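You operate a simulated robot arm through the tools that you are given. There is no shell and no other tool. Be economical: measure what you need, move in short steps, check, and stop when the job is done.

You are at the controls of a simulated two-armed robot. One attempt, no reset.

JOB
Pick up the spool with the smallest size on its label from the top of the wooden table with one hand, pass it to the other hand and put it on the yellow shelf of the coil rack. Set down upright: spool.

It is judged by the outcome, as a careful person would: the job done as asked, and still so three seconds after it is handed in. It fails if anything else is knocked over, pushed out of place, dropped, spilled or broken.

ROBOT AND FRAMES
Two 7-joint arms with two-finger parallel grippers on one trunk, on a base that drives. Base frame: it is fixed to the floor where the robot stands at the start and does not move with it; the origin is under the middle of the robot, x ahead of it, y to its left, z up. Readings come in m, rad, newtons and seconds.
The left shoulder is at the start at [0.062, 0.196, 1.104], the right one opposite. With the tool pointing down near the work surface each hand reaches from about 0.28 to 0.7 m from the robot's upright axis, wherever it stands, measured 20 degrees to its own side. Places, roughly: yellow shelf of the coil rack [0.4, -4.9, 0.4]. Payload 1.57 kg a hand.
The TCP of each hand is the grasp point between the finger pads, 0.03 m short of the fingertips. In the tool frame z runs along the fingers and y along their closing line. The gripper opens to 0.11 m. The fingers are 0.024 m wide and 0.012 m thick; the gripper's body (0.048 by 0.112 m) begins 0.078 m behind the TCP.
Orientation is told as [roll, pitch, yaw] about the base's x, y, z axes, in that order, counted from this pose: with the fingers straight down and closing along the base's y, the tool's x points along the base's -x, its y along +y and its z along -z.

CONTROLS
- The arms move only by the tool step_arm. It takes "left_commands", "right_commands" or both (then of equal length, played together; a hand with none holds still); each is a list of rows, each a list of 7 numbers: the turn, a rotation vector about the tool's x, y, z in rad, then the shift along the tool's x, y, z in cm, then the gripper command, from -1 (fully open) to 1 (shut), values between in proportion. In form: [[rx, ry, rz, tx, ty, tz, hand], ...]. A call has 1 to 20 rows; each row shifts and turns the commanded pose from where the row before left it, along the tool's axes as they then stand. Rows are played at 5 a second. More than 0.05 m and 0.15 rad between two rows, or a gripper value outside its range, and nothing of the call is played. A pose out of reach is approached as far as the arm can. The call stops where the force on the tool passes 40 N (or 10 N more than at its start, if that is more) or the arm is blocked; 0.2 s more then pass. Each finger travels about 0.072 m/s and halts on what it meets, pressing with about 33 N; the grip force reading is that of the motor and also rises with nothing between the fingers. The clock runs only during rows and for 0.2 s after the last one: add rows that do not move to give the fingers time. It gives the time, the measured TCP pose, the force on the tool (base axes), the opening and the grip force at its end, in the units of the frame above (readings bear some noise), with the torque about the TCP (base axes, N m) and any sound that the robot's microphone picked up.
- Cameras (640 x 400 px; columns grow to the right, rows downward): "scene" is now at [0.083, -0.026, 1.6764]; the picture's right is [-0.49, -0.87, 0.00], its down [-0.73, 0.41, -0.54] and it looks along [0.47, -0.26, -0.84] (base axes); focal length 275 px, centre (320, 200). "left" rides on the left gripper at [0.07, -0.016, -0.141] in its tool frame; the picture's right is [0.23, 0.97, 0.00], its down [-0.85, 0.20, -0.48] and it looks along [-0.47, 0.11, 0.88] (tool axes); focal length 222 px, centre (320, 200). "right" rides on the right gripper at [0.07, 0.016, -0.141] in its tool frame; the picture's right is [-0.23, 0.97, 0.00], its down [-0.85, -0.20, -0.48] and it looks along [-0.47, -0.11, 0.88] (tool axes); focal length 222 px, centre (320, 200). There is no depth. A picture from a camera that has moved, and an enlarged one, comes with that camera's place and axes in the base frame and with its lens. The place of the scene camera against the robot may be out by one fixed shift of up to 0.018 m in any direction.
- snapshot(camera): a new picture of that camera. No time passes.
- move_column(by): slides the trunk up (or, below 0, down) by that many m; the arms and the scene camera ride with it, the base frame stays. It gives what a move gives, with no picture.
- base_move(legs): drives the robot by 1 to 6 legs, each [ahead, left, turn to the left] in m, m and rad, along the robot's own axes; the way and the turn of a leg run together, so that a leg with both is an arc; at most 1.5 m and 3.142 rad a leg. The arms and the cameras ride along, it lands a little off, and it stops where it bumps. It gives what a move gives.
- aim_head(pan, tilt): turns the head with the scene camera to pan (to the left, within 1.501 rad either way) and tilt (down, from -0.506 to 1.204), counted from straight ahead of the robot. It gives what a move gives.
- enlarge(camera, box): a new picture of the part [left, top, right, bottom] of that camera's present view, enlarged. No time passes.
- close_job(): hands the job in; it is judged then, once.

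Go step by step. Nothing tells you exact positions but the pictures and the camera data: compare them with the known pose of the tool, close in by small moves and look again before you grip or let go. The budget is 120 turns and 88 pictures, counting those below and the enlarged ones. Unless the task says otherwise, let go and move clear before handing in, and close with one line.

The tools are called after "Emit:" by a JSON object that holds its "fn" and its "kwargs". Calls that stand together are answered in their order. step_arm: Moves the arms, as the interface text tells. Its arguments: {"type":"object","properties":{"left_commands":{"type":"array","items":{"type":"array","items":{"type":"number"}}},"right_commands":{"type":"array","items":{"type":"array","items":{"type":"number"}}}},"required":[]} The other tools are called the same way: move_column (by) slides the trunk up or down; base_move (legs) drives the base; aim_head (pan, tilt) turns the head that bears the scene camera; snapshot (camera) takes a picture; enlarge (camera, box) takes an enlarged picture of a part of a camera's view; close_job () hands the job in.

At the start:

```text
clock: 0.0
left_position: [0.5313, 0.0939, 1.0338]
left_orientation: [-0.001, 0.001, 0.0]
left_ft_force: [-0.4, 0.9, -0.3]
left_moment: [0.01, 0.03, -0.02]
left_width: 0.11
left_grasp_force: 0.0
right_position: [0.3501, -0.2832, 1.0551]
right_orientation: [0.0, 0.002, -0.001]
right_ft_force: [0.4, -0.8, 0.5]
right_moment: [0.0, -0.02, 0.02]
right_width: 0.1101
right_grasp_force: 0.0
trunk travel left (down, up): [-0.7, 0.29]
robot x, y, heading: [-0.0024, 0.0004, -0.001]
head pan, tilt: [-0.511, 1.0]
```

scene: 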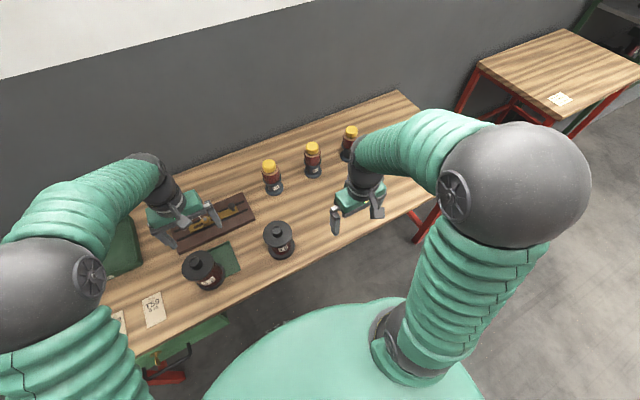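
right: 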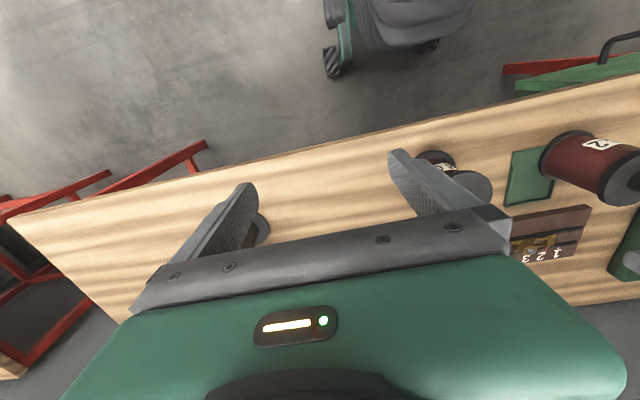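
left: 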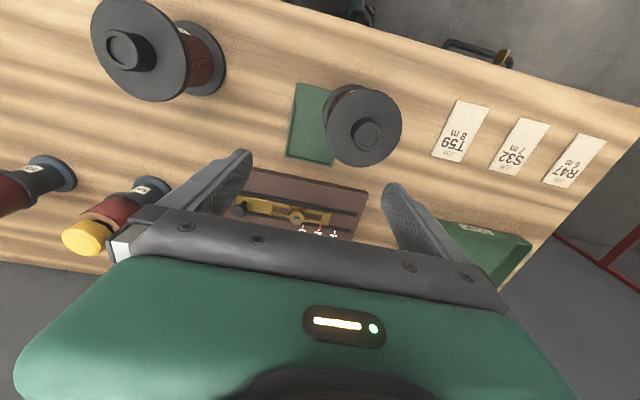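

I see five spools on the wooden table, two with black knobs and three with yellow knobs. I'll enlarge the views to read their labels.

Emit:
{"fn": "enlarge", "kwargs": {"camera": "scene", "box": [240, 110, 380, 200]}}

Emit:
{"fn": "enlarge", "kwargs": {"camera": "scene", "box": [170, 210, 310, 300]}}

Emit:
{"fn": "enlarge", "kwargs": {"camera": "right", "box": [380, 100, 640, 280]}}

Emit:
{"fn": "enlarge", "kwargs": {"camera": "left", "box": [0, 120, 200, 270]}}

```text
4.44 times, centred on (310, 155) of scene
camera zoom: at [0.083, -0.026, 1.6764], right [-0.49, -0.87, 0.0], down [-0.73, 0.41, -0.54], along [0.47, -0.26, -0.84], focal length 1223 px, centre (364, 400)
```

zoom: 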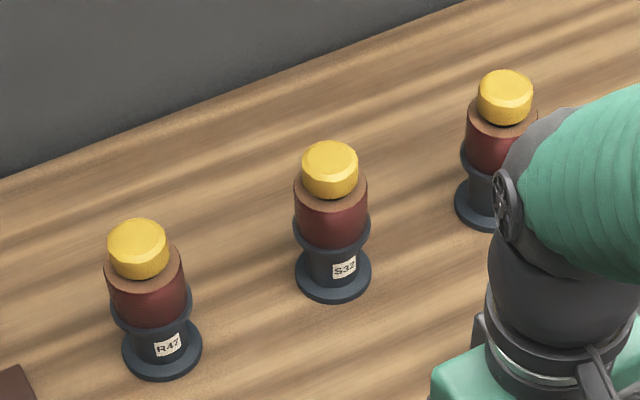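

```text
4.44 times, centred on (240, 255) of scene
camera zoom: at [0.083, -0.026, 1.6764], right [-0.49, -0.87, 0.0], down [-0.73, 0.41, -0.54], along [0.47, -0.26, -0.84], focal length 1223 px, centre (676, -44)
```

zoom: 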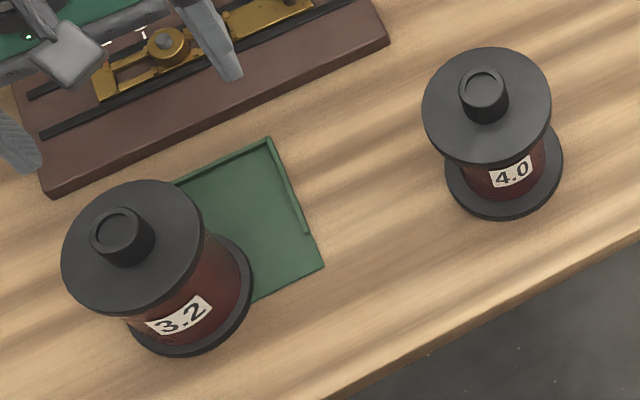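

```text
2.22 times, centred on (510, 190) of right
camera zoom: at [0.2803, -0.2685, 1.1956], right [0.23, 0.97, 0.0], down [0.86, -0.2, 0.48], along [0.47, -0.11, -0.88], focal length 494 px, centre (-102, 222)
```

zoom: 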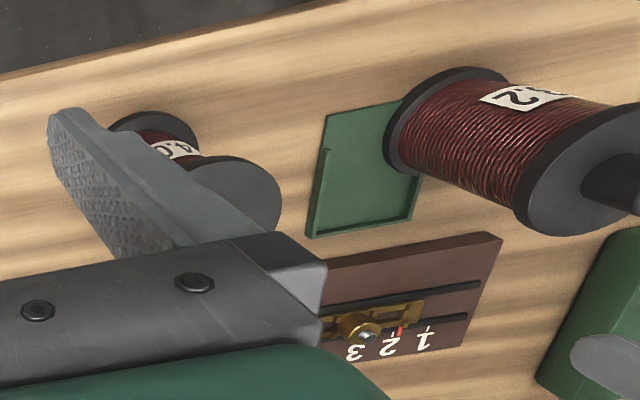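

```text
2.67 times, centred on (100, 195) of left
camera zoom: at [0.4622, 0.0784, 1.175], right [-0.23, 0.97, 0.0], down [0.86, 0.2, 0.48], along [0.47, 0.11, -0.88], focal length 592 px, centre (907, 213)
```

zoom: 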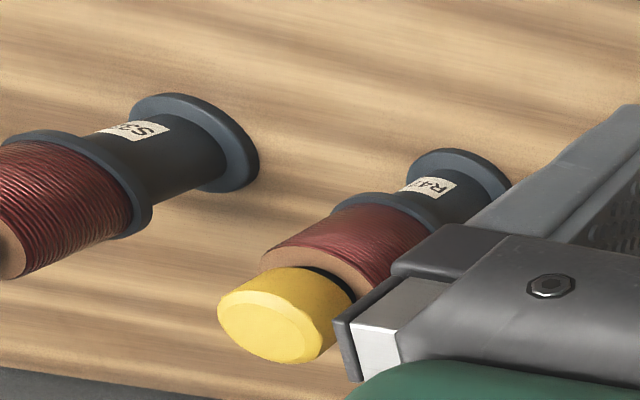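

Two spools read 3.2 and 4.0. The right camera shows another object near (0.53, -0.47), hidden behind the right hand, so I'll move that hand aside and look.

Emit:
{"fn": "step_arm", "kwargs": {"right_commands": [[0, 0, 0, 0, -4.5, -2, -1], [0, 0, 0, 0, -4.5, -2, -1], [0, 0, 0, 0, -4.5, -2, -1], [0, 0, 0, 0, -4.5, -2, -1]]}}

Emit:
{"fn": "snapshot", "kwargs": {"camera": "right"}}

Emit:
{"fn": "snapshot", "kwargs": {"camera": "scene"}}

```text
clock: 1.0
left_position: [0.5295, 0.0928, 1.035]
left_orientation: [0.001, -0.001, 0.001]
left_ft_force: [-0.3, 0.3, -0.1]
left_moment: [0.0, -0.01, 0.02]
left_width: 0.11
left_grasp_force: 0.1
right_position: [0.3484, -0.4677, 1.1338]
right_orientation: [0.002, -0.001, 0.0]
right_ft_force: [-0.3, -0.3, 0.2]
right_moment: [0.0, -0.02, 0.01]
right_width: 0.11
right_grasp_force: 0.1
trunk travel left (down, up): [-0.7, 0.29]
robot x, y, heading: [-0.0017, 0.0046, 0.0]
head pan, tilt: [-0.511, 1.0]
```

```text
80 pictures are left
camera right: at [0.2787, -0.4517, 1.2768], right [0.23, 0.97, 0.0], down [0.86, -0.2, 0.48], along [0.47, -0.11, -0.88], focal length 222 px, centre (320, 200)
```

right: 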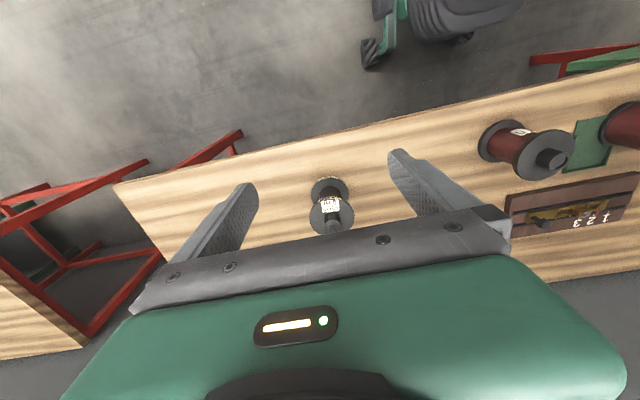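

```text
79 pictures are left
camera scene: at [0.0832, -0.029, 1.6763], right [-0.49, -0.87, 0.0], down [-0.73, 0.41, -0.54], along [0.47, -0.26, -0.84], focal length 275 px, centre (320, 200)
```

scene: 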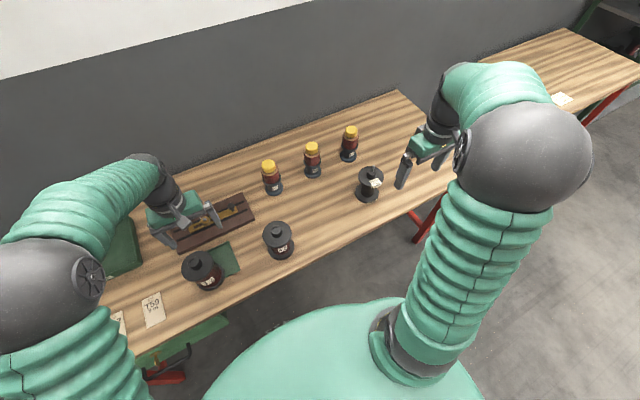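

Emit:
{"fn": "enlarge", "kwargs": {"camera": "scene", "box": [335, 150, 405, 210]}}

Emit:
{"fn": "enlarge", "kwargs": {"camera": "right", "box": [270, 150, 390, 250]}}

```text
6.67 times, centred on (370, 180) of scene
camera zoom: at [0.0832, -0.029, 1.6763], right [-0.49, -0.87, 0.0], down [-0.73, 0.41, -0.54], along [0.47, -0.26, -0.84], focal length 1834 px, centre (-13, 333)
```

zoom: 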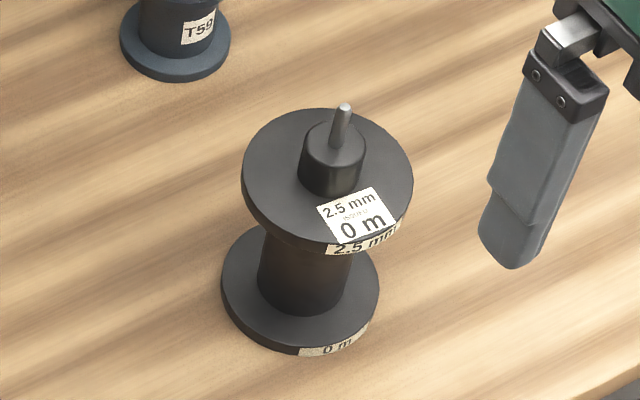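

```text
4.00 times, centred on (330, 200) of right
camera zoom: at [0.2787, -0.4517, 1.2768], right [0.23, 0.97, 0.0], down [0.86, -0.2, 0.48], along [0.47, -0.11, -0.88], focal length 888 px, centre (280, 200)
```

zoom: 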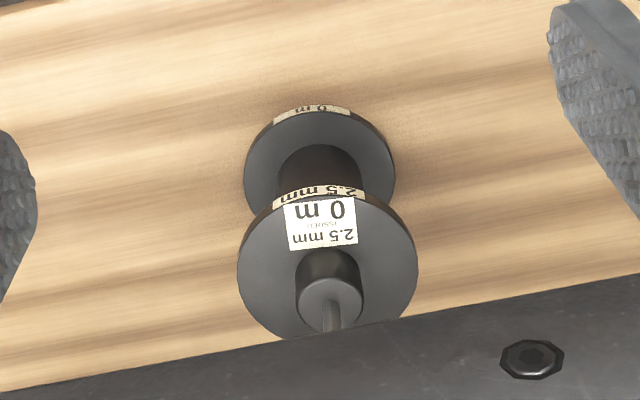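

The hidden spool reads 2.5 mm, the smallest so far. It has a knob on top with a pin, and a bare barrel between flanges. Before choosing grips I'll look towards the rack and check the left end of the table.

Emit:
{"fn": "aim_head", "kwargs": {"pan": -1.48, "tilt": 0.3}}

Emit:
{"fn": "snapshot", "kwargs": {"camera": "scene"}}

Emit:
{"fn": "aim_head", "kwargs": {"pan": 0.5, "tilt": 0.9}}

Emit:
{"fn": "snapshot", "kwargs": {"camera": "scene"}}

```text
clock: 2.2
left_position: [0.5297, 0.0953, 1.0342]
left_orientation: [0.002, 0.0, 0.001]
left_ft_force: [-0.8, -0.8, 0.5]
left_moment: [-0.03, 0.01, -0.03]
left_width: 0.1101
left_grasp_force: 0.0
right_position: [0.3477, -0.4637, 1.136]
right_orientation: [0.003, 0.001, -0.001]
right_ft_force: [-0.3, -0.7, -1.6]
right_moment: [0.01, -0.04, 0.0]
right_width: 0.1099
right_grasp_force: 0.0
trunk travel left (down, up): [-0.7, 0.29]
robot x, y, heading: [0.0001, -0.0038, -0.002]
head pan, tilt: [-1.48, 0.3]
```

```text
76 pictures are left
camera scene: at [0.031, -0.0859, 1.7359], right [-1.0, -0.09, 0.0], down [-0.03, 0.3, -0.95], along [0.09, -0.95, -0.3], focal length 275 px, centre (320, 200)
```

scene: 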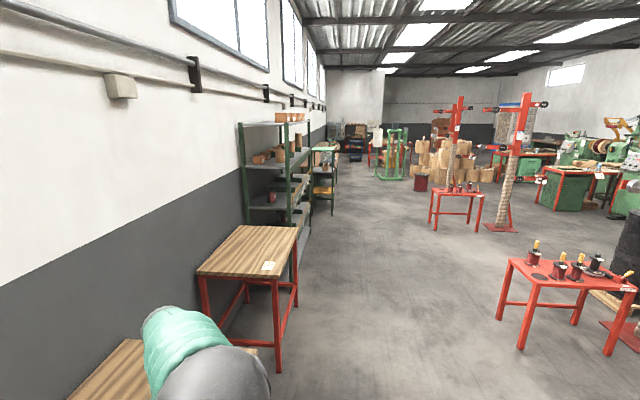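

```text
clock: 4.2
left_position: [0.5297, 0.0949, 1.0343]
left_orientation: [0.002, 0.0, 0.0]
left_ft_force: [0.0, 0.4, 0.2]
left_moment: [0.01, -0.01, -0.01]
left_width: 0.1099
left_grasp_force: 0.0
right_position: [0.3482, -0.4642, 1.136]
right_orientation: [0.001, -0.003, 0.0]
right_ft_force: [0.0, -0.2, -0.1]
right_moment: [0.0, -0.01, 0.01]
right_width: 0.1099
right_grasp_force: 0.1
trunk travel left (down, up): [-0.7, 0.29]
robot x, y, heading: [0.0018, 0.0006, -0.007]
head pan, tilt: [0.499, 0.901]
```

```text
75 pictures are left
camera scene: at [0.0887, 0.0433, 1.6838], right [0.48, -0.88, 0.0], down [-0.69, -0.37, -0.62], along [0.54, 0.3, -0.78], focal length 275 px, centre (320, 200)
```

scene: 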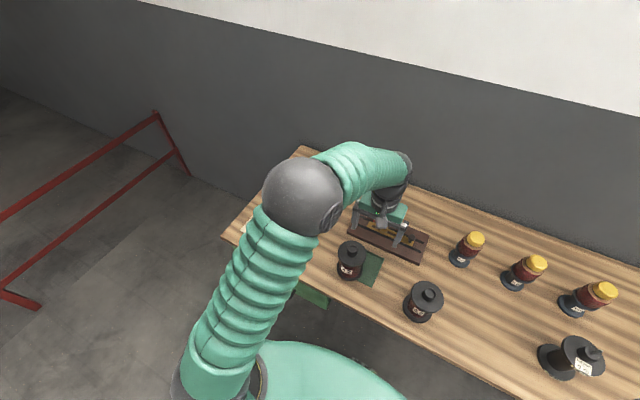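

The rack with the yellow shelf stands against the wall beyond the second table. I'll zoom in on it to judge its front and clearance.

Emit:
{"fn": "aim_head", "kwargs": {"pan": -1.48, "tilt": 0.25}}

Emit:
{"fn": "enlarge", "kwargs": {"camera": "scene", "box": [270, 120, 370, 240]}}

```text
clock: 6.1
left_position: [0.5297, 0.0945, 1.0334]
left_orientation: [0.0, 0.0, 0.001]
left_ft_force: [0.0, 0.2, 0.4]
left_moment: [-0.02, -0.01, -0.01]
left_width: 0.1099
left_grasp_force: 0.0
right_position: [0.3477, -0.4635, 1.1359]
right_orientation: [0.002, 0.0, -0.001]
right_ft_force: [0.1, 0.3, -0.2]
right_moment: [0.01, 0.02, -0.02]
right_width: 0.1102
right_grasp_force: 0.0
trunk travel left (down, up): [-0.7, 0.29]
robot x, y, heading: [0.0029, 0.0025, -0.004]
head pan, tilt: [-1.48, 0.25]
```

```text
3.33 times, centred on (320, 180) of scene
camera zoom: at [0.0309, -0.086, 1.7407], right [-1.0, -0.09, 0.0], down [-0.02, 0.25, -0.97], along [0.09, -0.96, -0.25], focal length 917 px, centre (320, 267)
```

zoom: 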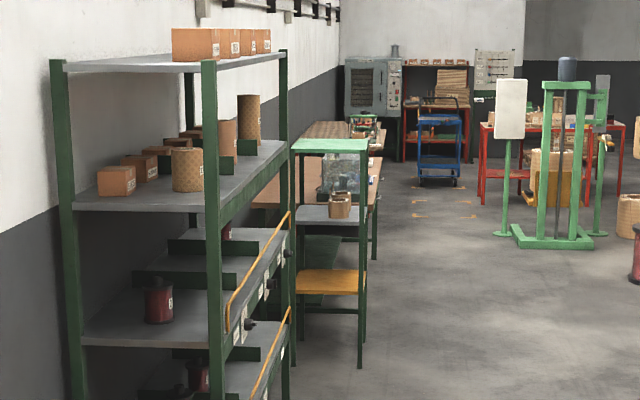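

The coil rack is the small one: green top, grey middle shelf, yellow shelf with about 0.35 m clearance, so the final hand should hold the spool horizontally by its barrel. The right hand will lift it by the knob. First I'll raise the left hand and level it.

Emit:
{"fn": "step_arm", "kwargs": {"left_commands": [[0, 0, 0, 0, 0, -4.5, -1], [0, 0, 0, 0, 0, -4.5, -1], [0, 0, 0, 0, 0, -4.5, -1], [0, 0, 0, 0, 0, -4.5, -1], [0, -0.14, 0, 0, 0, 0, -1], [0, -0.14, 0, 0, 0, 0, -1], [0, -0.14, 0, 0, 0, 0, -1], [0, -0.14, 0, 0, 0, 0, -1], [0, -0.14, 0, 0, 0, 0, -1], [0, -0.14, 0, 0, 0, 0, -1], [0, -0.14, 0, 0, 0, 0, -1], [0, -0.14, 0, 0, 0, 0, -1], [0, -0.14, 0, 0, 0, 0, -1], [0, -0.14, 0, 0, 0, 0, -1], [0, 0, 0, 0, 0, 0, -1]]}}

Emit:
{"fn": "base_move", "kwargs": {"legs": [[0, -0.2, 0]]}}

Emit:
{"fn": "aim_head", "kwargs": {"pan": -0.4, "tilt": 0.9}}

Emit:
{"fn": "snapshot", "kwargs": {"camera": "scene"}}

Emit:
{"fn": "snapshot", "kwargs": {"camera": "right"}}

```text
clock: 9.3
left_position: [0.5285, 0.0995, 1.2126]
left_orientation: [0.068, -1.343, -0.045]
left_ft_force: [-0.7, -0.3, -0.1]
left_moment: [0.03, -0.04, 0.01]
left_width: 0.1099
left_grasp_force: 0.0
left hand out of reach, approached as far as the arm can: row 12
right_position: [0.3481, -0.4652, 1.1365]
right_orientation: [0.002, 0.0, -0.001]
right_ft_force: [0.6, 0.1, 1.1]
right_moment: [-0.02, 0.01, 0.03]
right_width: 0.1102
right_grasp_force: 0.0
trunk travel left (down, up): [-0.7, 0.29]
robot x, y, heading: [0.002, 0.0029, -0.002]
head pan, tilt: [-1.48, 0.25]
```

```text
clock: 10.9
left_position: [0.5308, -0.1015, 1.212]
left_orientation: [0.054, -1.342, -0.031]
left_ft_force: [0.4, 1.1, -0.2]
left_moment: [0.03, -0.03, 0.01]
left_width: 0.1101
left_grasp_force: 0.0
right_position: [0.3487, -0.6668, 1.1368]
right_orientation: [-0.003, 0.001, 0.0]
right_ft_force: [-0.2, 0.2, -0.1]
right_moment: [0.03, 0.02, 0.03]
right_width: 0.1101
right_grasp_force: 0.0
trunk travel left (down, up): [-0.7, 0.29]
robot x, y, heading: [0.0006, -0.2059, 0.003]
head pan, tilt: [-1.48, 0.25]
```

```text
clock: 12.2
left_position: [0.5285, -0.1051, 1.2139]
left_orientation: [0.068, -1.343, -0.047]
left_ft_force: [-0.5, 0.0, -0.6]
left_moment: [0.01, 0.0, -0.03]
left_width: 0.1101
left_grasp_force: 0.0
right_position: [0.348, -0.6704, 1.1363]
right_orientation: [0.003, -0.001, 0.0]
right_ft_force: [0.0, 0.3, -0.7]
right_moment: [-0.04, 0.02, 0.01]
right_width: 0.1098
right_grasp_force: 0.0
trunk travel left (down, up): [-0.7, 0.29]
robot x, y, heading: [0.0002, -0.2061, 0.001]
head pan, tilt: [-0.4, 0.901]
```

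```text
73 pictures are left
camera scene: at [0.0908, -0.2282, 1.6838], right [-0.39, -0.92, 0.0], down [-0.72, 0.31, -0.62], along [0.57, -0.24, -0.78], focal length 275 px, centre (320, 200)
```

scene: 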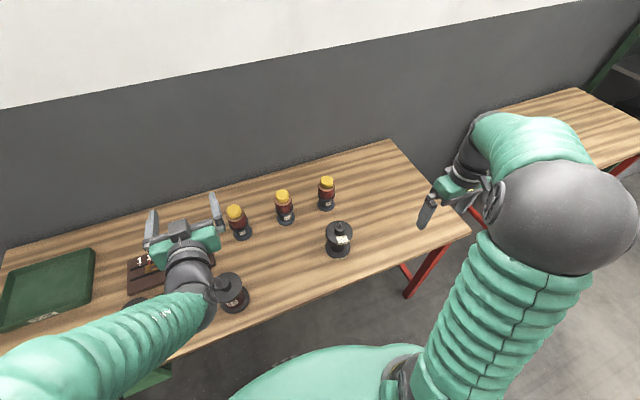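

```text
72 pictures are left
camera right: at [0.2783, -0.6553, 1.2772], right [0.23, 0.97, 0.0], down [0.85, -0.2, 0.48], along [0.47, -0.11, -0.88], focal length 222 px, centre (320, 200)
```

right: 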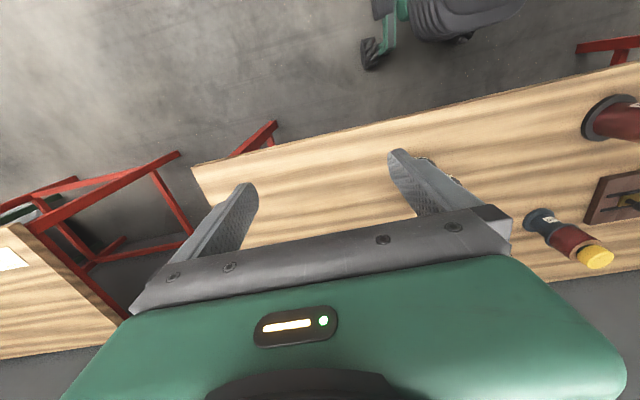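

Now I'll bring the right hand above the 2.5 mm spool, near (0.52, -0.485).

Emit:
{"fn": "step_arm", "kwargs": {"right_commands": [[0, 0, 0, -2.9, 3.05, 0, -1], [0, 0, 0, -2.9, 3.05, 0, -1], [0, 0, 0, -2.9, 3.05, 0, -1], [0, 0, 0, -2.9, 3.05, 0, -1], [0, 0, 0, -2.9, 3.05, 0, -1], [0, 0, 0, -2.9, 3.05, 0, -1], [0, 0, 0, 0, 0, 0, -1]]}}

Emit:
{"fn": "snapshot", "kwargs": {"camera": "right"}}

Emit:
{"fn": "enlarge", "kwargs": {"camera": "scene", "box": [270, 160, 410, 280]}}

```text
clock: 13.8
left_position: [0.5284, -0.1044, 1.2136]
left_orientation: [0.063, -1.344, -0.043]
left_ft_force: [0.2, 0.3, -0.7]
left_moment: [0.04, -0.01, 0.02]
left_width: 0.1101
left_grasp_force: 0.1
right_position: [0.5233, -0.4848, 1.1383]
right_orientation: [0.001, -0.002, 0.001]
right_ft_force: [-0.7, -0.5, 0.1]
right_moment: [-0.01, -0.02, -0.01]
right_width: 0.1099
right_grasp_force: 0.1
trunk travel left (down, up): [-0.7, 0.29]
robot x, y, heading: [0.0, -0.2091, -0.0]
head pan, tilt: [-0.4, 0.901]
```

```text
71 pictures are left
camera right: at [0.4534, -0.4702, 1.28], right [0.23, 0.97, 0.0], down [0.85, -0.2, 0.48], along [0.47, -0.11, -0.88], focal length 222 px, centre (320, 200)
```

right: 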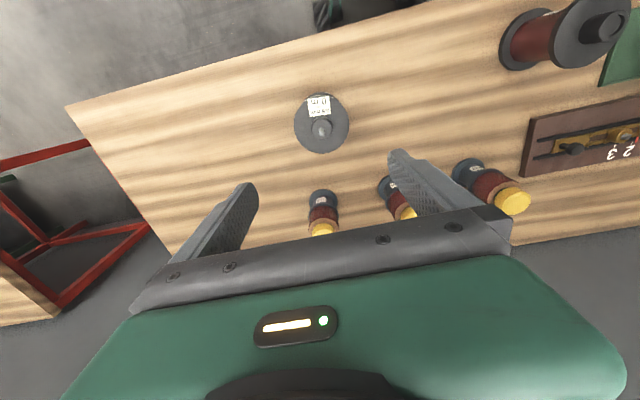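

```text
3.33 times, centred on (340, 220) of scene
camera zoom: at [0.0912, -0.226, 1.6837], right [-0.39, -0.92, 0.0], down [-0.72, 0.3, -0.62], along [0.57, -0.24, -0.78], focal length 917 px, centre (253, 133)
```

zoom: 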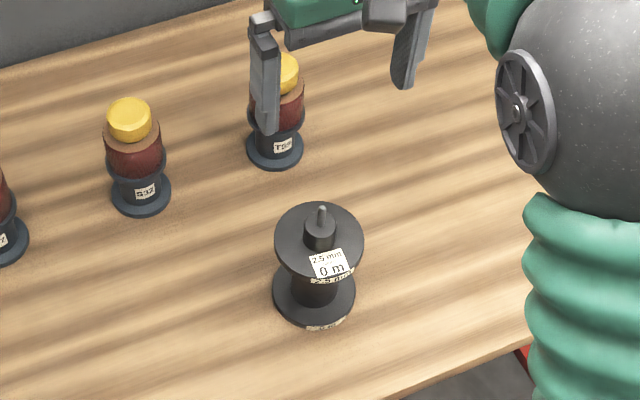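

The hand is nearly centred over the knob. I'll go down 9 cm with the fingers partly closed and check again.

Emit:
{"fn": "step_arm", "kwargs": {"right_commands": [[0, 0, 0, 0, 0, 3, -0.6], [0, 0, 0, 0, 0, 3, -0.3], [0, 0, 0, 0, 0, 3, -0.3], [0, 0, 0, 0, 0, 0, -0.3]]}}

Emit:
{"fn": "snapshot", "kwargs": {"camera": "right"}}

Emit:
{"fn": "enlarge", "kwargs": {"camera": "scene", "box": [270, 160, 410, 280]}}

```text
clock: 14.8
left_position: [0.5294, -0.1061, 1.2127]
left_orientation: [0.068, -1.341, -0.044]
left_ft_force: [-0.2, 0.4, 0.0]
left_moment: [0.01, 0.0, 0.0]
left_width: 0.1101
left_grasp_force: 0.1
right_position: [0.5225, -0.4881, 1.0469]
right_orientation: [0.0, 0.0, 0.001]
right_ft_force: [-0.4, -0.4, -0.3]
right_moment: [0.02, -0.01, -0.03]
right_width: 0.0715
right_grasp_force: 0.0
trunk travel left (down, up): [-0.7, 0.29]
robot x, y, heading: [0.0009, -0.2055, -0.0]
head pan, tilt: [-0.4, 0.901]
```

```text
69 pictures are left
camera right: at [0.4533, -0.4719, 1.1882], right [0.23, 0.97, 0.0], down [0.85, -0.2, 0.48], along [0.47, -0.11, -0.88], focal length 222 px, centre (320, 200)
```

right: 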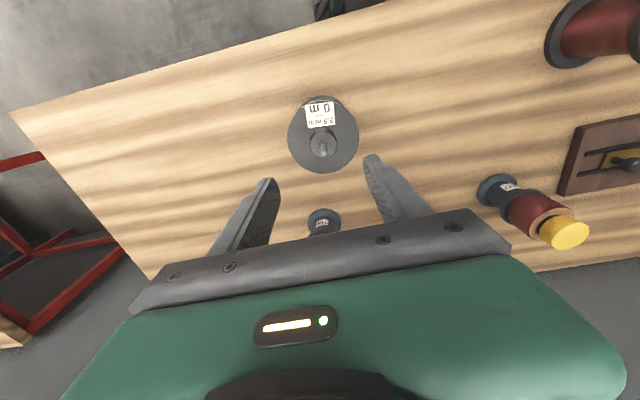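

```text
3.33 times, centred on (340, 220) of scene
camera zoom: at [0.0918, -0.2266, 1.6837], right [-0.39, -0.92, 0.0], down [-0.72, 0.31, -0.62], along [0.57, -0.24, -0.79], focal length 917 px, centre (253, 133)
```

zoom: 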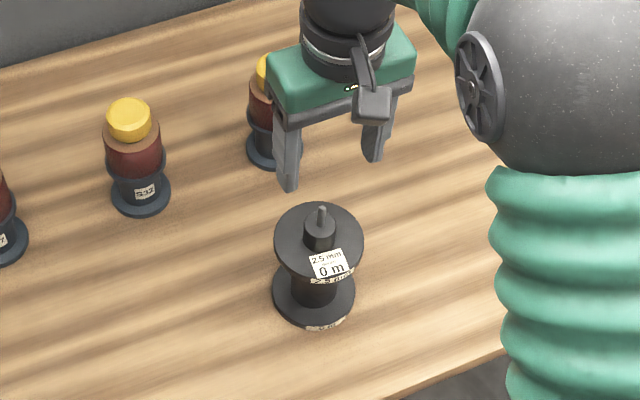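

The y alignment is good and x is within a centimetre. I'll go down 4 cm more for a better fix.

Emit:
{"fn": "step_arm", "kwargs": {"right_commands": [[0, 0, 0, 0, 0, 2, -0.3], [0, 0, 0, 0, 0, 2, -0.3], [0, 0, 0, 0, 0, 0, -0.3]]}}

Emit:
{"fn": "enlarge", "kwargs": {"camera": "right", "box": [240, 80, 400, 240]}}

Emit:
{"fn": "enlarge", "kwargs": {"camera": "scene", "box": [300, 180, 380, 260]}}

```text
clock: 15.6
left_position: [0.5276, -0.1048, 1.2133]
left_orientation: [0.066, -1.344, -0.044]
left_ft_force: [0.1, -1.0, 0.0]
left_moment: [0.0, 0.0, 0.03]
left_width: 0.11
left_grasp_force: 0.0
right_position: [0.5221, -0.4879, 1.0061]
right_orientation: [0.0, -0.001, -0.001]
right_ft_force: [0.6, -0.3, 0.2]
right_moment: [-0.01, -0.02, 0.01]
right_width: 0.0715
right_grasp_force: 0.1
trunk travel left (down, up): [-0.7, 0.29]
robot x, y, heading: [0.0008, -0.2048, 0.001]
head pan, tilt: [-0.4, 0.901]
```

```text
2.50 times, centred on (320, 160) of right
camera zoom: at [0.4527, -0.4725, 1.1476], right [0.23, 0.97, 0.0], down [0.85, -0.2, 0.48], along [0.47, -0.11, -0.88], focal length 555 px, centre (320, 300)
```

zoom: 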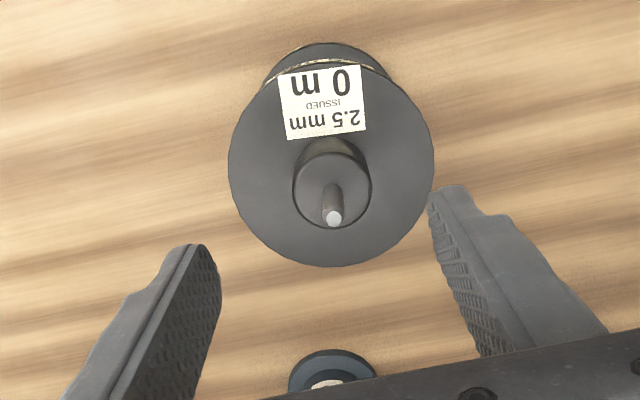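

```text
5.00 times, centred on (340, 220) of scene
camera zoom: at [0.0911, -0.2266, 1.6837], right [-0.39, -0.92, 0.0], down [-0.72, 0.31, -0.62], along [0.57, -0.24, -0.78], focal length 1376 px, centre (220, 100)
```

zoom: 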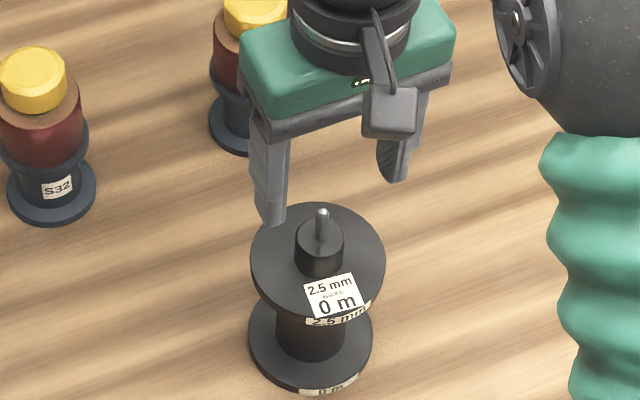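

The knob is about 3 cm in diameter with its axis near (0.518, -0.483), and the flange top is near z 0.904. I'll correct slightly and descend to about 0.945.

Emit:
{"fn": "step_arm", "kwargs": {"right_commands": [[0, 0, 0, 0.4, 0.5, 0, -0.3], [0, 0, 0, 0, 0, 2, -0.3], [0, 0, 0, 0, 0, 2, -0.3], [0, 0, 0, 0, 0, 1, -0.3], [0, 0, 0, 0, 0, 0, -0.3]]}}

Emit:
{"fn": "enlarge", "kwargs": {"camera": "right", "box": [240, 80, 400, 240]}}

Emit:
{"fn": "enlarge", "kwargs": {"camera": "scene", "box": [300, 180, 380, 260]}}

```text
clock: 16.8
left_position: [0.5298, -0.1047, 1.2121]
left_orientation: [0.067, -1.341, -0.045]
left_ft_force: [-0.2, -0.2, -0.4]
left_moment: [0.01, -0.01, -0.01]
left_width: 0.1099
left_grasp_force: 0.1
right_position: [0.5181, -0.4814, 0.9543]
right_orientation: [-0.001, -0.002, 0.001]
right_ft_force: [0.2, -0.9, -0.3]
right_moment: [0.0, -0.01, 0.03]
right_width: 0.0715
right_grasp_force: 0.1
trunk travel left (down, up): [-0.7, 0.29]
robot x, y, heading: [0.0019, -0.202, -0.004]
head pan, tilt: [-0.4, 0.901]
```

```text
2.50 times, centred on (320, 160) of right
camera zoom: at [0.4482, -0.4655, 1.0971], right [0.23, 0.97, 0.0], down [0.85, -0.2, 0.48], along [0.47, -0.11, -0.88], focal length 555 px, centre (320, 300)
```

zoom: 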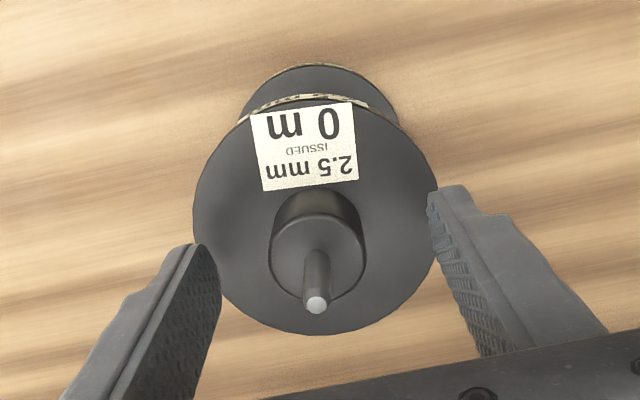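

```text
5.00 times, centred on (340, 220) of scene
camera zoom: at [0.0917, -0.2265, 1.6837], right [-0.39, -0.92, 0.0], down [-0.72, 0.3, -0.62], along [0.57, -0.24, -0.78], focal length 1376 px, centre (220, 100)
```

zoom: 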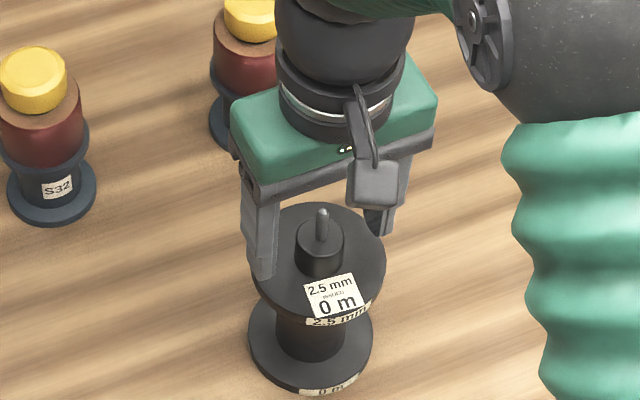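

The centring is good and the fingertips are just below the knob top. I'll go down 1.3 cm more, nudge 3 mm forward and close.

Emit:
{"fn": "step_arm", "kwargs": {"right_commands": [[0, 0, 0, -0.3, 0, 0.7, -0.3], [0, 0, 0, 0, 0, 0.6, -0.3], [0, 0, 0, 0, 0, 0, -0.3]]}}

Emit:
{"fn": "enlarge", "kwargs": {"camera": "right", "box": [240, 80, 400, 240]}}

Emit:
{"fn": "enlarge", "kwargs": {"camera": "scene", "box": [300, 180, 380, 260]}}

```text
clock: 17.6
left_position: [0.5304, -0.105, 1.2122]
left_orientation: [0.066, -1.342, -0.045]
left_ft_force: [-0.1, 0.5, 0.3]
left_moment: [0.01, 0.02, -0.02]
left_width: 0.1099
left_grasp_force: 0.0
right_position: [0.5194, -0.4814, 0.9431]
right_orientation: [0.0, -0.002, 0.001]
right_ft_force: [0.3, -0.7, -0.2]
right_moment: [-0.01, 0.02, -0.01]
right_width: 0.0715
right_grasp_force: 0.1
trunk travel left (down, up): [-0.7, 0.29]
robot x, y, heading: [0.0042, -0.2064, 0.002]
head pan, tilt: [-0.4, 0.901]
```

```text
2.50 times, centred on (320, 160) of right
camera zoom: at [0.451, -0.4655, 1.0848], right [0.23, 0.97, 0.0], down [0.85, -0.2, 0.48], along [0.47, -0.11, -0.88], focal length 555 px, centre (320, 300)
```

zoom: 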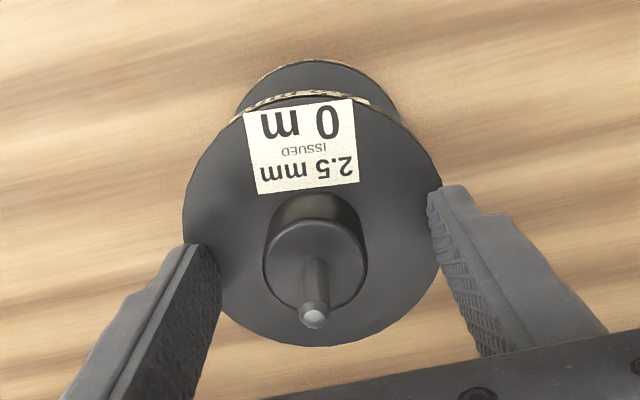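

```text
5.00 times, centred on (340, 220) of scene
camera zoom: at [0.0917, -0.2265, 1.6837], right [-0.39, -0.92, 0.0], down [-0.72, 0.3, -0.62], along [0.57, -0.24, -0.78], focal length 1376 px, centre (220, 100)
```

zoom: 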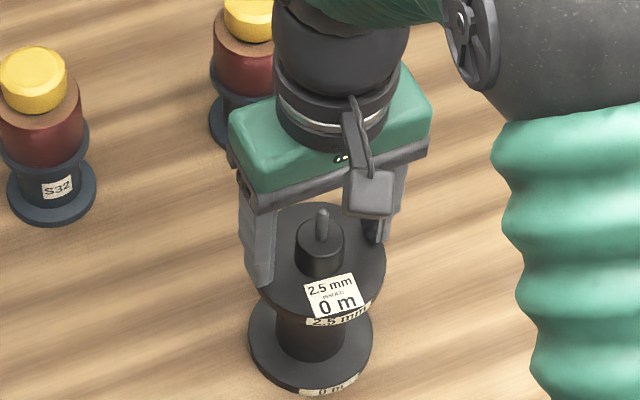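

The knob sits at fingertip depth and centred. I'll close the right gripper.

Emit:
{"fn": "step_arm", "kwargs": {"right_commands": [[0, 0, 0, 0, 0, 0.3, -0.1], [0, 0, 0, 0, 0, 0, 0.5], [0, 0, 0, 0, 0, 0, 1], [0, 0, 0, 0, 0, 0, 1], [0, 0, 0, 0, 0, 0, 1]]}}

Emit:
{"fn": "enlarge", "kwargs": {"camera": "right", "box": [240, 80, 400, 240]}}

```text
clock: 18.8
left_position: [0.5301, -0.1047, 1.2135]
left_orientation: [0.066, -1.342, -0.045]
left_ft_force: [-0.3, -0.4, 0.9]
left_moment: [0.01, 0.03, 0.04]
left_width: 0.1099
left_grasp_force: 0.0
right_position: [0.5213, -0.4809, 0.9415]
right_orientation: [0.001, -0.003, 0.001]
right_ft_force: [0.4, -1.7, 1.3]
right_moment: [-0.13, 0.01, 0.03]
right_width: 0.0304
right_grasp_force: 33.3
trunk travel left (down, up): [-0.7, 0.29]
robot x, y, heading: [0.0012, -0.2046, -0.001]
head pan, tilt: [-0.4, 0.901]
```

```text
2.50 times, centred on (320, 160) of right
camera zoom: at [0.4513, -0.4654, 1.082], right [0.23, 0.97, 0.0], down [0.85, -0.2, 0.48], along [0.47, -0.11, -0.88], focal length 555 px, centre (320, 300)
```

zoom: 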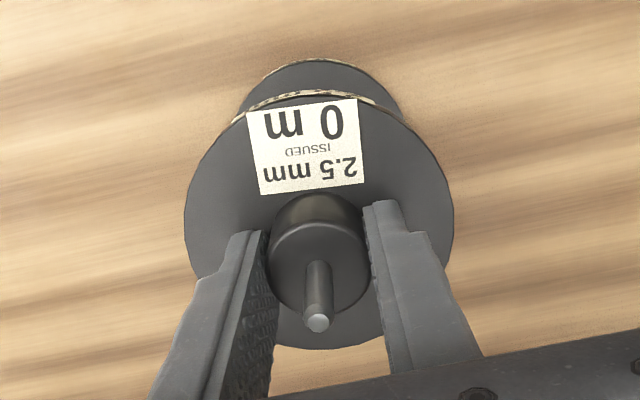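

The grip is firm on the 3 cm knob. I'll lift it.

Emit:
{"fn": "step_arm", "kwargs": {"right_commands": [[0, 0, 0, 0, 0, -1.5, 1], [0, 0, 0, 0, 0, -3, 1], [0, 0, 0, 0, 0, -4, 1], [0, 0, 0, 0, 0, -4, 1], [0, 0, 0, 0, 0, -4, 1], [0, 0, 0, 0, 0, -4, 1], [0, 0, 0, 0, 0, 0, 1]]}}

Emit:
{"fn": "snapshot", "kwargs": {"camera": "scene"}}

Emit:
{"fn": "snapshot", "kwargs": {"camera": "right"}}

```text
clock: 20.4
left_position: [0.5308, -0.1045, 1.2119]
left_orientation: [0.067, -1.343, -0.043]
left_ft_force: [-0.2, 0.7, 0.0]
left_moment: [0.0, 0.0, 0.02]
left_width: 0.11
left_grasp_force: 0.1
right_position: [0.5208, -0.4821, 1.1466]
right_orientation: [-0.001, -0.001, 0.0]
right_ft_force: [-1.0, 0.5, -0.3]
right_moment: [-0.01, 0.01, 0.01]
right_width: 0.0305
right_grasp_force: 33.1
trunk travel left (down, up): [-0.7, 0.29]
robot x, y, heading: [-0.001, -0.2047, 0.002]
head pan, tilt: [-0.4, 0.901]
```

```text
60 pictures are left
camera scene: at [0.0924, -0.2265, 1.6836], right [-0.39, -0.92, 0.0], down [-0.72, 0.3, -0.62], along [0.57, -0.24, -0.79], focal length 275 px, centre (320, 200)
```

scene: 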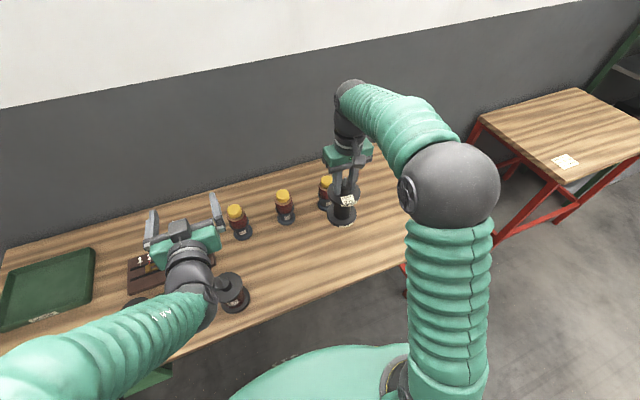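

```text
59 pictures are left
camera right: at [0.4513, -0.4667, 1.2879], right [0.23, 0.97, 0.0], down [0.86, -0.2, 0.48], along [0.47, -0.11, -0.88], focal length 222 px, centre (320, 200)
```

right: 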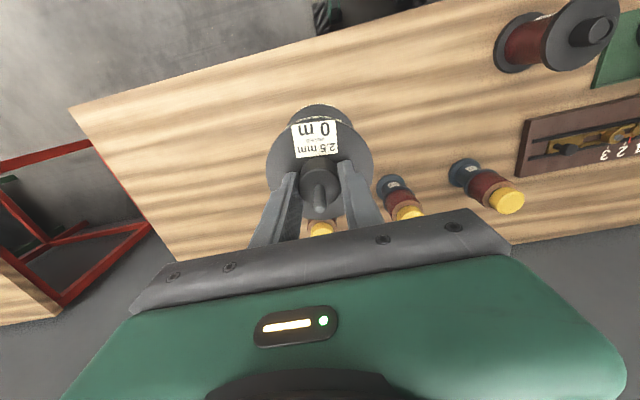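

The spool is lifted cleanly. Next I'll yaw the left hand so it points forward-right, ready to take the barrel from the side.

Emit:
{"fn": "step_arm", "kwargs": {"left_commands": [[0.13, 0, 0.03, 0, 0, 0, -1], [0.13, 0, 0.03, 0, 0, 0, -1], [0.13, 0, 0.03, 0, 0, 0, -1], [0.13, 0, 0.03, 0, 0, 0, -1], [0.13, 0, 0.03, 0, 0, 0, -1], [0.13, 0, 0.03, 0, 0, 0, -1], [0, 0, 0, 0, 0, 0, -1]]}}

Emit:
{"fn": "snapshot", "kwargs": {"camera": "left"}}

```text
clock: 22.0
left_position: [0.5222, -0.1259, 1.1726]
left_orientation: [0.038, -1.235, -0.553]
left_ft_force: [0.0, -0.9, 0.7]
left_moment: [0.01, 0.01, -0.02]
left_width: 0.1099
left_grasp_force: 0.0
left hand out of reach, approached as far as the arm can: row 2, 3, 4
right_position: [0.521, -0.4863, 1.1452]
right_orientation: [0.004, 0.0, -0.001]
right_ft_force: [0.5, 0.3, -0.3]
right_moment: [0.0, 0.02, 0.0]
right_width: 0.0304
right_grasp_force: 33.4
trunk travel left (down, up): [-0.7, 0.29]
robot x, y, heading: [0.001, -0.2077, 0.001]
head pan, tilt: [-0.4, 0.901]
```

```text
58 pictures are left
camera left: at [0.3801, -0.0633, 1.1525], right [0.42, 0.89, -0.2], down [-0.06, 0.25, 0.97], along [0.91, -0.39, 0.15], focal length 222 px, centre (320, 200)
```

left: 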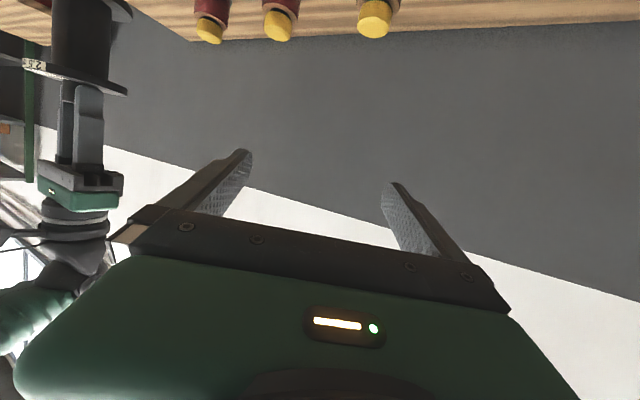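

The left arm is too folded here and needs the handover further out, so I'll do it away from the table. I'll raise the right hand, back off slightly, turn right and look behind before moving further.

Emit:
{"fn": "step_arm", "kwargs": {"right_commands": [[0, 0, 0, 0, 0, -4, 1], [0, 0, 0, 0, 0, -4, 1], [0, 0, 0, 0, 0, 0, 1]]}}

Emit:
{"fn": "base_move", "kwargs": {"legs": [[-0.15, 0, 0], [0, 0, -0.8]]}}

Emit:
{"fn": "aim_head", "kwargs": {"pan": -1.5, "tilt": 0.5}}

Emit:
{"fn": "snapshot", "kwargs": {"camera": "scene"}}

```text
clock: 22.8
left_position: [0.5238, -0.1228, 1.1715]
left_orientation: [0.03, -1.237, -0.54]
left_ft_force: [0.0, -1.0, -0.5]
left_moment: [0.02, 0.01, 0.0]
left_width: 0.1098
left_grasp_force: 0.0
right_position: [0.5202, -0.4802, 1.2265]
right_orientation: [0.0, 0.0, 0.001]
right_ft_force: [-0.4, -0.5, -1.3]
right_moment: [0.04, 0.03, 0.03]
right_width: 0.0306
right_grasp_force: 32.6
trunk travel left (down, up): [-0.7, 0.29]
robot x, y, heading: [-0.0038, -0.2036, 0.002]
head pan, tilt: [-0.4, 0.901]
```

```text
clock: 26.3
left_position: [0.2783, -0.519, 1.1717]
left_orientation: [0.028, -1.237, -1.334]
left_ft_force: [-0.1, 0.2, 0.5]
left_moment: [0.0, 0.04, 0.01]
left_width: 0.11
left_grasp_force: 0.0
right_position: [0.0206, -0.767, 1.2272]
right_orientation: [-0.001, -0.001, -0.794]
right_ft_force: [-0.2, -0.2, -0.6]
right_moment: [0.05, -0.05, -0.02]
right_width: 0.0303
right_grasp_force: 33.1
trunk travel left (down, up): [-0.7, 0.29]
robot x, y, heading: [-0.1525, -0.203, -0.791]
head pan, tilt: [-0.4, 0.901]
```

```text
clock: 27.6
left_position: [0.2771, -0.519, 1.1726]
left_orientation: [0.03, -1.238, -1.335]
left_ft_force: [-0.6, -0.7, -0.1]
left_moment: [0.0, -0.01, 0.0]
left_width: 0.11
left_grasp_force: 0.1
right_position: [0.0208, -0.7671, 1.2274]
right_orientation: [0.001, -0.003, -0.795]
right_ft_force: [-0.5, 0.5, -1.5]
right_moment: [0.01, 0.01, 0.0]
right_width: 0.0305
right_grasp_force: 32.9
trunk travel left (down, up): [-0.7, 0.29]
robot x, y, heading: [-0.1494, -0.2067, -0.794]
head pan, tilt: [-1.499, 0.499]
```

```text
57 pictures are left
camera scene: at [-0.1957, -0.2882, 1.7177], right [-0.75, 0.66, 0.0], down [0.32, 0.36, -0.88], along [-0.58, -0.66, -0.48], focal length 275 px, centre (320, 200)
```

scene: 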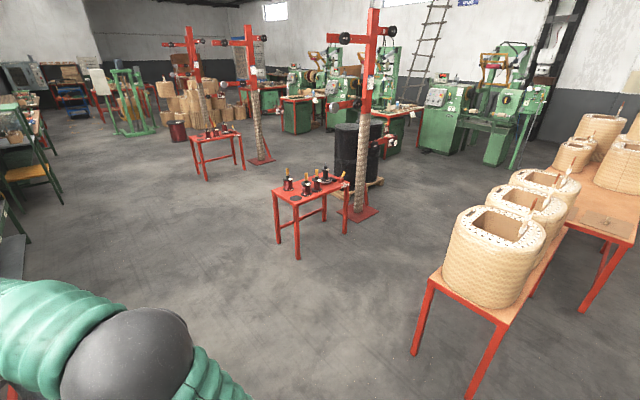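

The floor around is clear enough: a basket table behind and red tables far right. I'll turn to face along the aisle and shift away from the table to do the handover there.

Emit:
{"fn": "base_move", "kwargs": {"legs": [[0, 0, -0.777], [0, -0.2, 0]]}}

Emit:
{"fn": "aim_head", "kwargs": {"pan": 0.0, "tilt": 0.7}}

Emit:
{"fn": "snapshot", "kwargs": {"camera": "scene"}}

```text
clock: 31.3
left_position: [-0.2736, -0.7254, 1.1717]
left_orientation: [0.024, -1.238, -2.122]
left_ft_force: [1.0, -1.1, -0.4]
left_moment: [-0.01, 0.01, -0.03]
left_width: 0.1098
left_grasp_force: 0.1
right_position: [-0.6302, -0.7168, 1.2282]
right_orientation: [-0.002, -0.002, -1.586]
right_ft_force: [0.7, -0.1, -1.0]
right_moment: [0.02, 0.01, 0.01]
right_width: 0.0303
right_grasp_force: 33.1
trunk travel left (down, up): [-0.7, 0.29]
robot x, y, heading: [-0.353, -0.2022, -1.585]
head pan, tilt: [-1.499, 0.499]
```

```text
clock: 32.9
left_position: [-0.2758, -0.7239, 1.173]
left_orientation: [0.033, -1.239, -2.131]
left_ft_force: [-0.1, 0.4, 0.4]
left_moment: [-0.01, 0.01, -0.02]
left_width: 0.11
left_grasp_force: 0.0
right_position: [-0.6334, -0.7154, 1.2276]
right_orientation: [0.001, -0.004, -1.585]
right_ft_force: [-0.2, -0.3, -0.4]
right_moment: [-0.02, -0.07, 0.0]
right_width: 0.0302
right_grasp_force: 33.0
trunk travel left (down, up): [-0.7, 0.29]
robot x, y, heading: [-0.354, -0.2022, -1.587]
head pan, tilt: [0.0, 0.7]
```

```text
56 pictures are left
camera scene: at [-0.3639, -0.3116, 1.6998], right [-1.0, 0.02, 0.0], down [0.01, 0.65, -0.76], along [-0.01, -0.76, -0.65], focal length 275 px, centre (320, 200)
```

scene: 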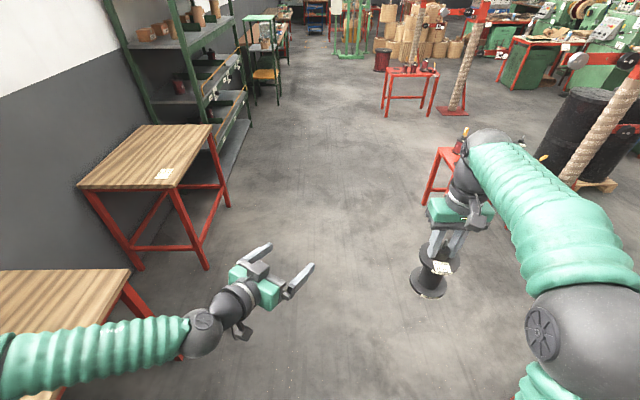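

The aisle is clear ahead. I'll extend and lower the left hand to its handover pose in front of the robot.

Emit:
{"fn": "step_arm", "kwargs": {"left_commands": [[0, 0, 0, 2.6, -0.54, 3.1, -1], [0, 0, 0, 2.6, -0.54, 3.1, -1], [0, 0, 0, 2.6, -0.54, 3.1, -1], [0, 0, 0, 2.6, -0.54, 3.1, -1], [0, 0, 0, 2.6, -0.54, 3.1, -1], [0.123, 0, 0.042, 0, 0, 0, -1], [0.123, 0, 0.042, 0, 0, 0, -1], [0, 0, 0, 0, 0, 0, -1]]}}

Emit:
{"fn": "snapshot", "kwargs": {"camera": "scene"}}

```text
clock: 34.7
left_position: [-0.351, -0.8006, 0.9987]
left_orientation: [0.026, -1.237, -2.386]
left_ft_force: [0.6, -0.5, -0.3]
left_moment: [0.01, -0.02, 0.01]
left_width: 0.11
left_grasp_force: 0.0
right_position: [-0.6336, -0.7151, 1.2275]
right_orientation: [-0.001, -0.003, -1.587]
right_ft_force: [-0.2, -0.4, -1.6]
right_moment: [0.0, -0.01, -0.01]
right_width: 0.0306
right_grasp_force: 32.8
trunk travel left (down, up): [-0.7, 0.29]
robot x, y, heading: [-0.3533, -0.2003, -1.584]
head pan, tilt: [0.0, 0.7]
```

```text
55 pictures are left
camera scene: at [-0.3645, -0.3121, 1.6998], right [-1.0, 0.02, 0.0], down [0.01, 0.65, -0.76], along [-0.01, -0.76, -0.65], focal length 275 px, centre (320, 200)
```

scene: 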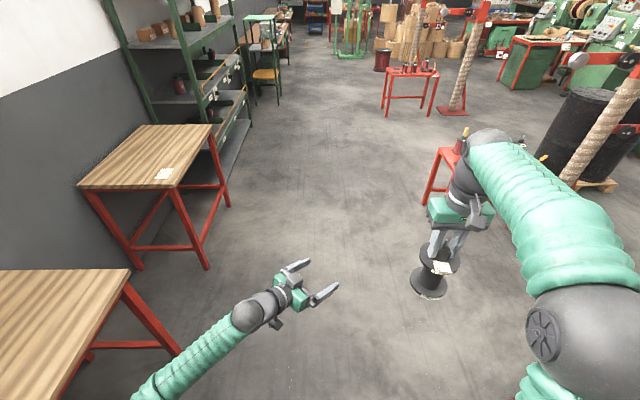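

The left pose reached well. I'll level it a bit and bring the spool with the right hand to just in front of the left fingers.

Emit:
{"fn": "step_arm", "kwargs": {"left_commands": [[0, -0.12, 0, 0, 0, 0, -1], [0, -0.12, 0, 0, 0, 0, -1], [0, 0, 0, 0, 0, 0, -1]]}}

Emit:
{"fn": "step_arm", "kwargs": {"right_commands": [[0, 0, 0, -2.56, 2.61, 1.94, 1], [0, 0, 0, -2.56, 2.61, 1.94, 1], [0, 0, 0, -2.56, 2.61, 1.94, 1], [0, 0, 0, -2.56, 2.61, 1.94, 1], [0, 0, 0, -2.56, 2.61, 1.94, 1], [0, 0, 0, -2.56, 2.61, 1.94, 1], [0, 0, 0, -2.56, 2.61, 1.94, 1], [0, 0, 0, 0, 0, 0, 1]]}}

Emit:
{"fn": "snapshot", "kwargs": {"camera": "left"}}

Emit:
{"fn": "snapshot", "kwargs": {"camera": "scene"}}

```text
clock: 35.5
left_position: [-0.3494, -0.8017, 1.0]
left_orientation: [0.113, -1.477, -2.471]
left_ft_force: [0.2, -0.6, 0.2]
left_moment: [0.01, 0.03, 0.03]
left_width: 0.11
left_grasp_force: 0.0
right_position: [-0.635, -0.7148, 1.2275]
right_orientation: [-0.001, -0.004, -1.587]
right_ft_force: [0.0, 0.0, 0.0]
right_moment: [-0.01, -0.02, -0.02]
right_width: 0.0303
right_grasp_force: 32.4
trunk travel left (down, up): [-0.7, 0.29]
robot x, y, heading: [-0.3516, -0.2026, -1.589]
head pan, tilt: [0.0, 0.7]
```

```text
clock: 37.3
left_position: [-0.3496, -0.8011, 0.9982]
left_orientation: [0.106, -1.476, -2.462]
left_ft_force: [0.1, -0.1, -0.5]
left_moment: [0.03, -0.01, -0.01]
left_width: 0.11
left_grasp_force: 0.1
right_position: [-0.4629, -0.8687, 1.0886]
right_orientation: [0.0, -0.001, -1.586]
right_ft_force: [0.4, -1.2, -0.7]
right_moment: [0.0, 0.03, -0.01]
right_width: 0.0306
right_grasp_force: 33.3
right hand out of reach, approached as far as the arm can: row 6, 7
trunk travel left (down, up): [-0.7, 0.29]
robot x, y, heading: [-0.3503, -0.2033, -1.588]
head pan, tilt: [0.0, 0.7]
```

```text
54 pictures are left
camera left: at [-0.2551, -0.686, 0.9424], right [0.7, -0.68, -0.22], down [0.42, 0.14, 0.9], along [-0.58, -0.72, 0.38], focal length 222 px, centre (320, 200)
```

left: 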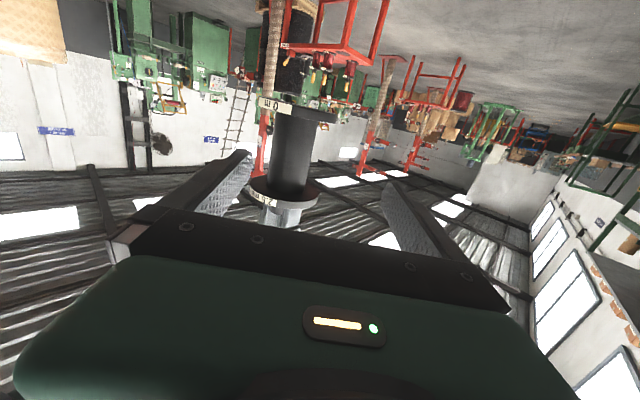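

```text
53 pictures are left
camera scene: at [-0.3634, -0.3133, 1.6997], right [-1.0, 0.02, 0.0], down [0.01, 0.65, -0.76], along [-0.01, -0.76, -0.65], focal length 275 px, centre (320, 200)
```

scene: 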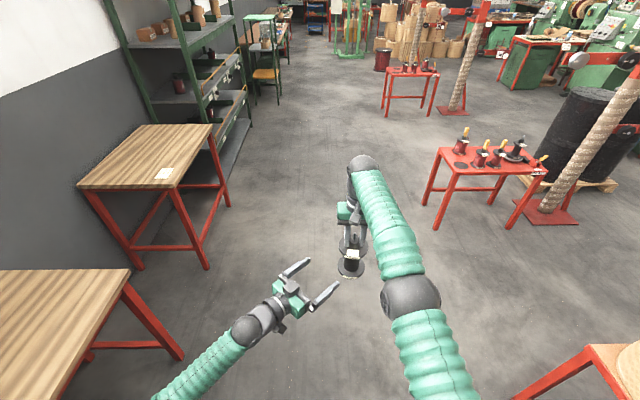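

The barrel height matches the left TCP and a straight slide will seat it between the left fingers. I'll move the right hand in most of the way and check.

Emit:
{"fn": "step_arm", "kwargs": {"right_commands": [[0, 0, 0, 1.7, 2.8, 0, 1], [0, 0, 0, 1.7, 2.8, 0, 1], [0, 0, 0, 0, 0, 0, 1]]}}

Emit:
{"fn": "snapshot", "kwargs": {"camera": "left"}}

```text
clock: 38.1
left_position: [-0.3497, -0.802, 0.9987]
left_orientation: [0.099, -1.476, -2.458]
left_ft_force: [-0.1, -0.7, 0.9]
left_moment: [-0.05, 0.0, -0.02]
left_width: 0.1103
left_grasp_force: 0.0
right_position: [-0.406, -0.8335, 1.0866]
right_orientation: [0.0, -0.001, -1.587]
right_ft_force: [0.6, -0.2, -1.3]
right_moment: [0.0, -0.02, 0.01]
right_width: 0.0302
right_grasp_force: 33.2
trunk travel left (down, up): [-0.7, 0.29]
robot x, y, heading: [-0.3495, -0.2007, -1.588]
head pan, tilt: [0.0, 0.7]
```

```text
52 pictures are left
camera left: at [-0.2551, -0.6867, 0.942], right [0.7, -0.68, -0.22], down [0.42, 0.14, 0.9], along [-0.58, -0.72, 0.38], focal length 222 px, centre (320, 200)
```

left: 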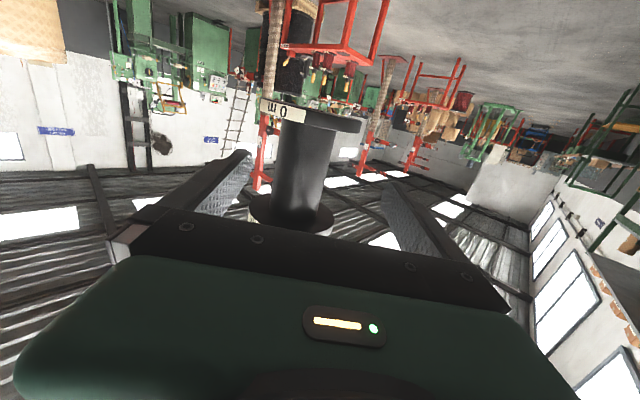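

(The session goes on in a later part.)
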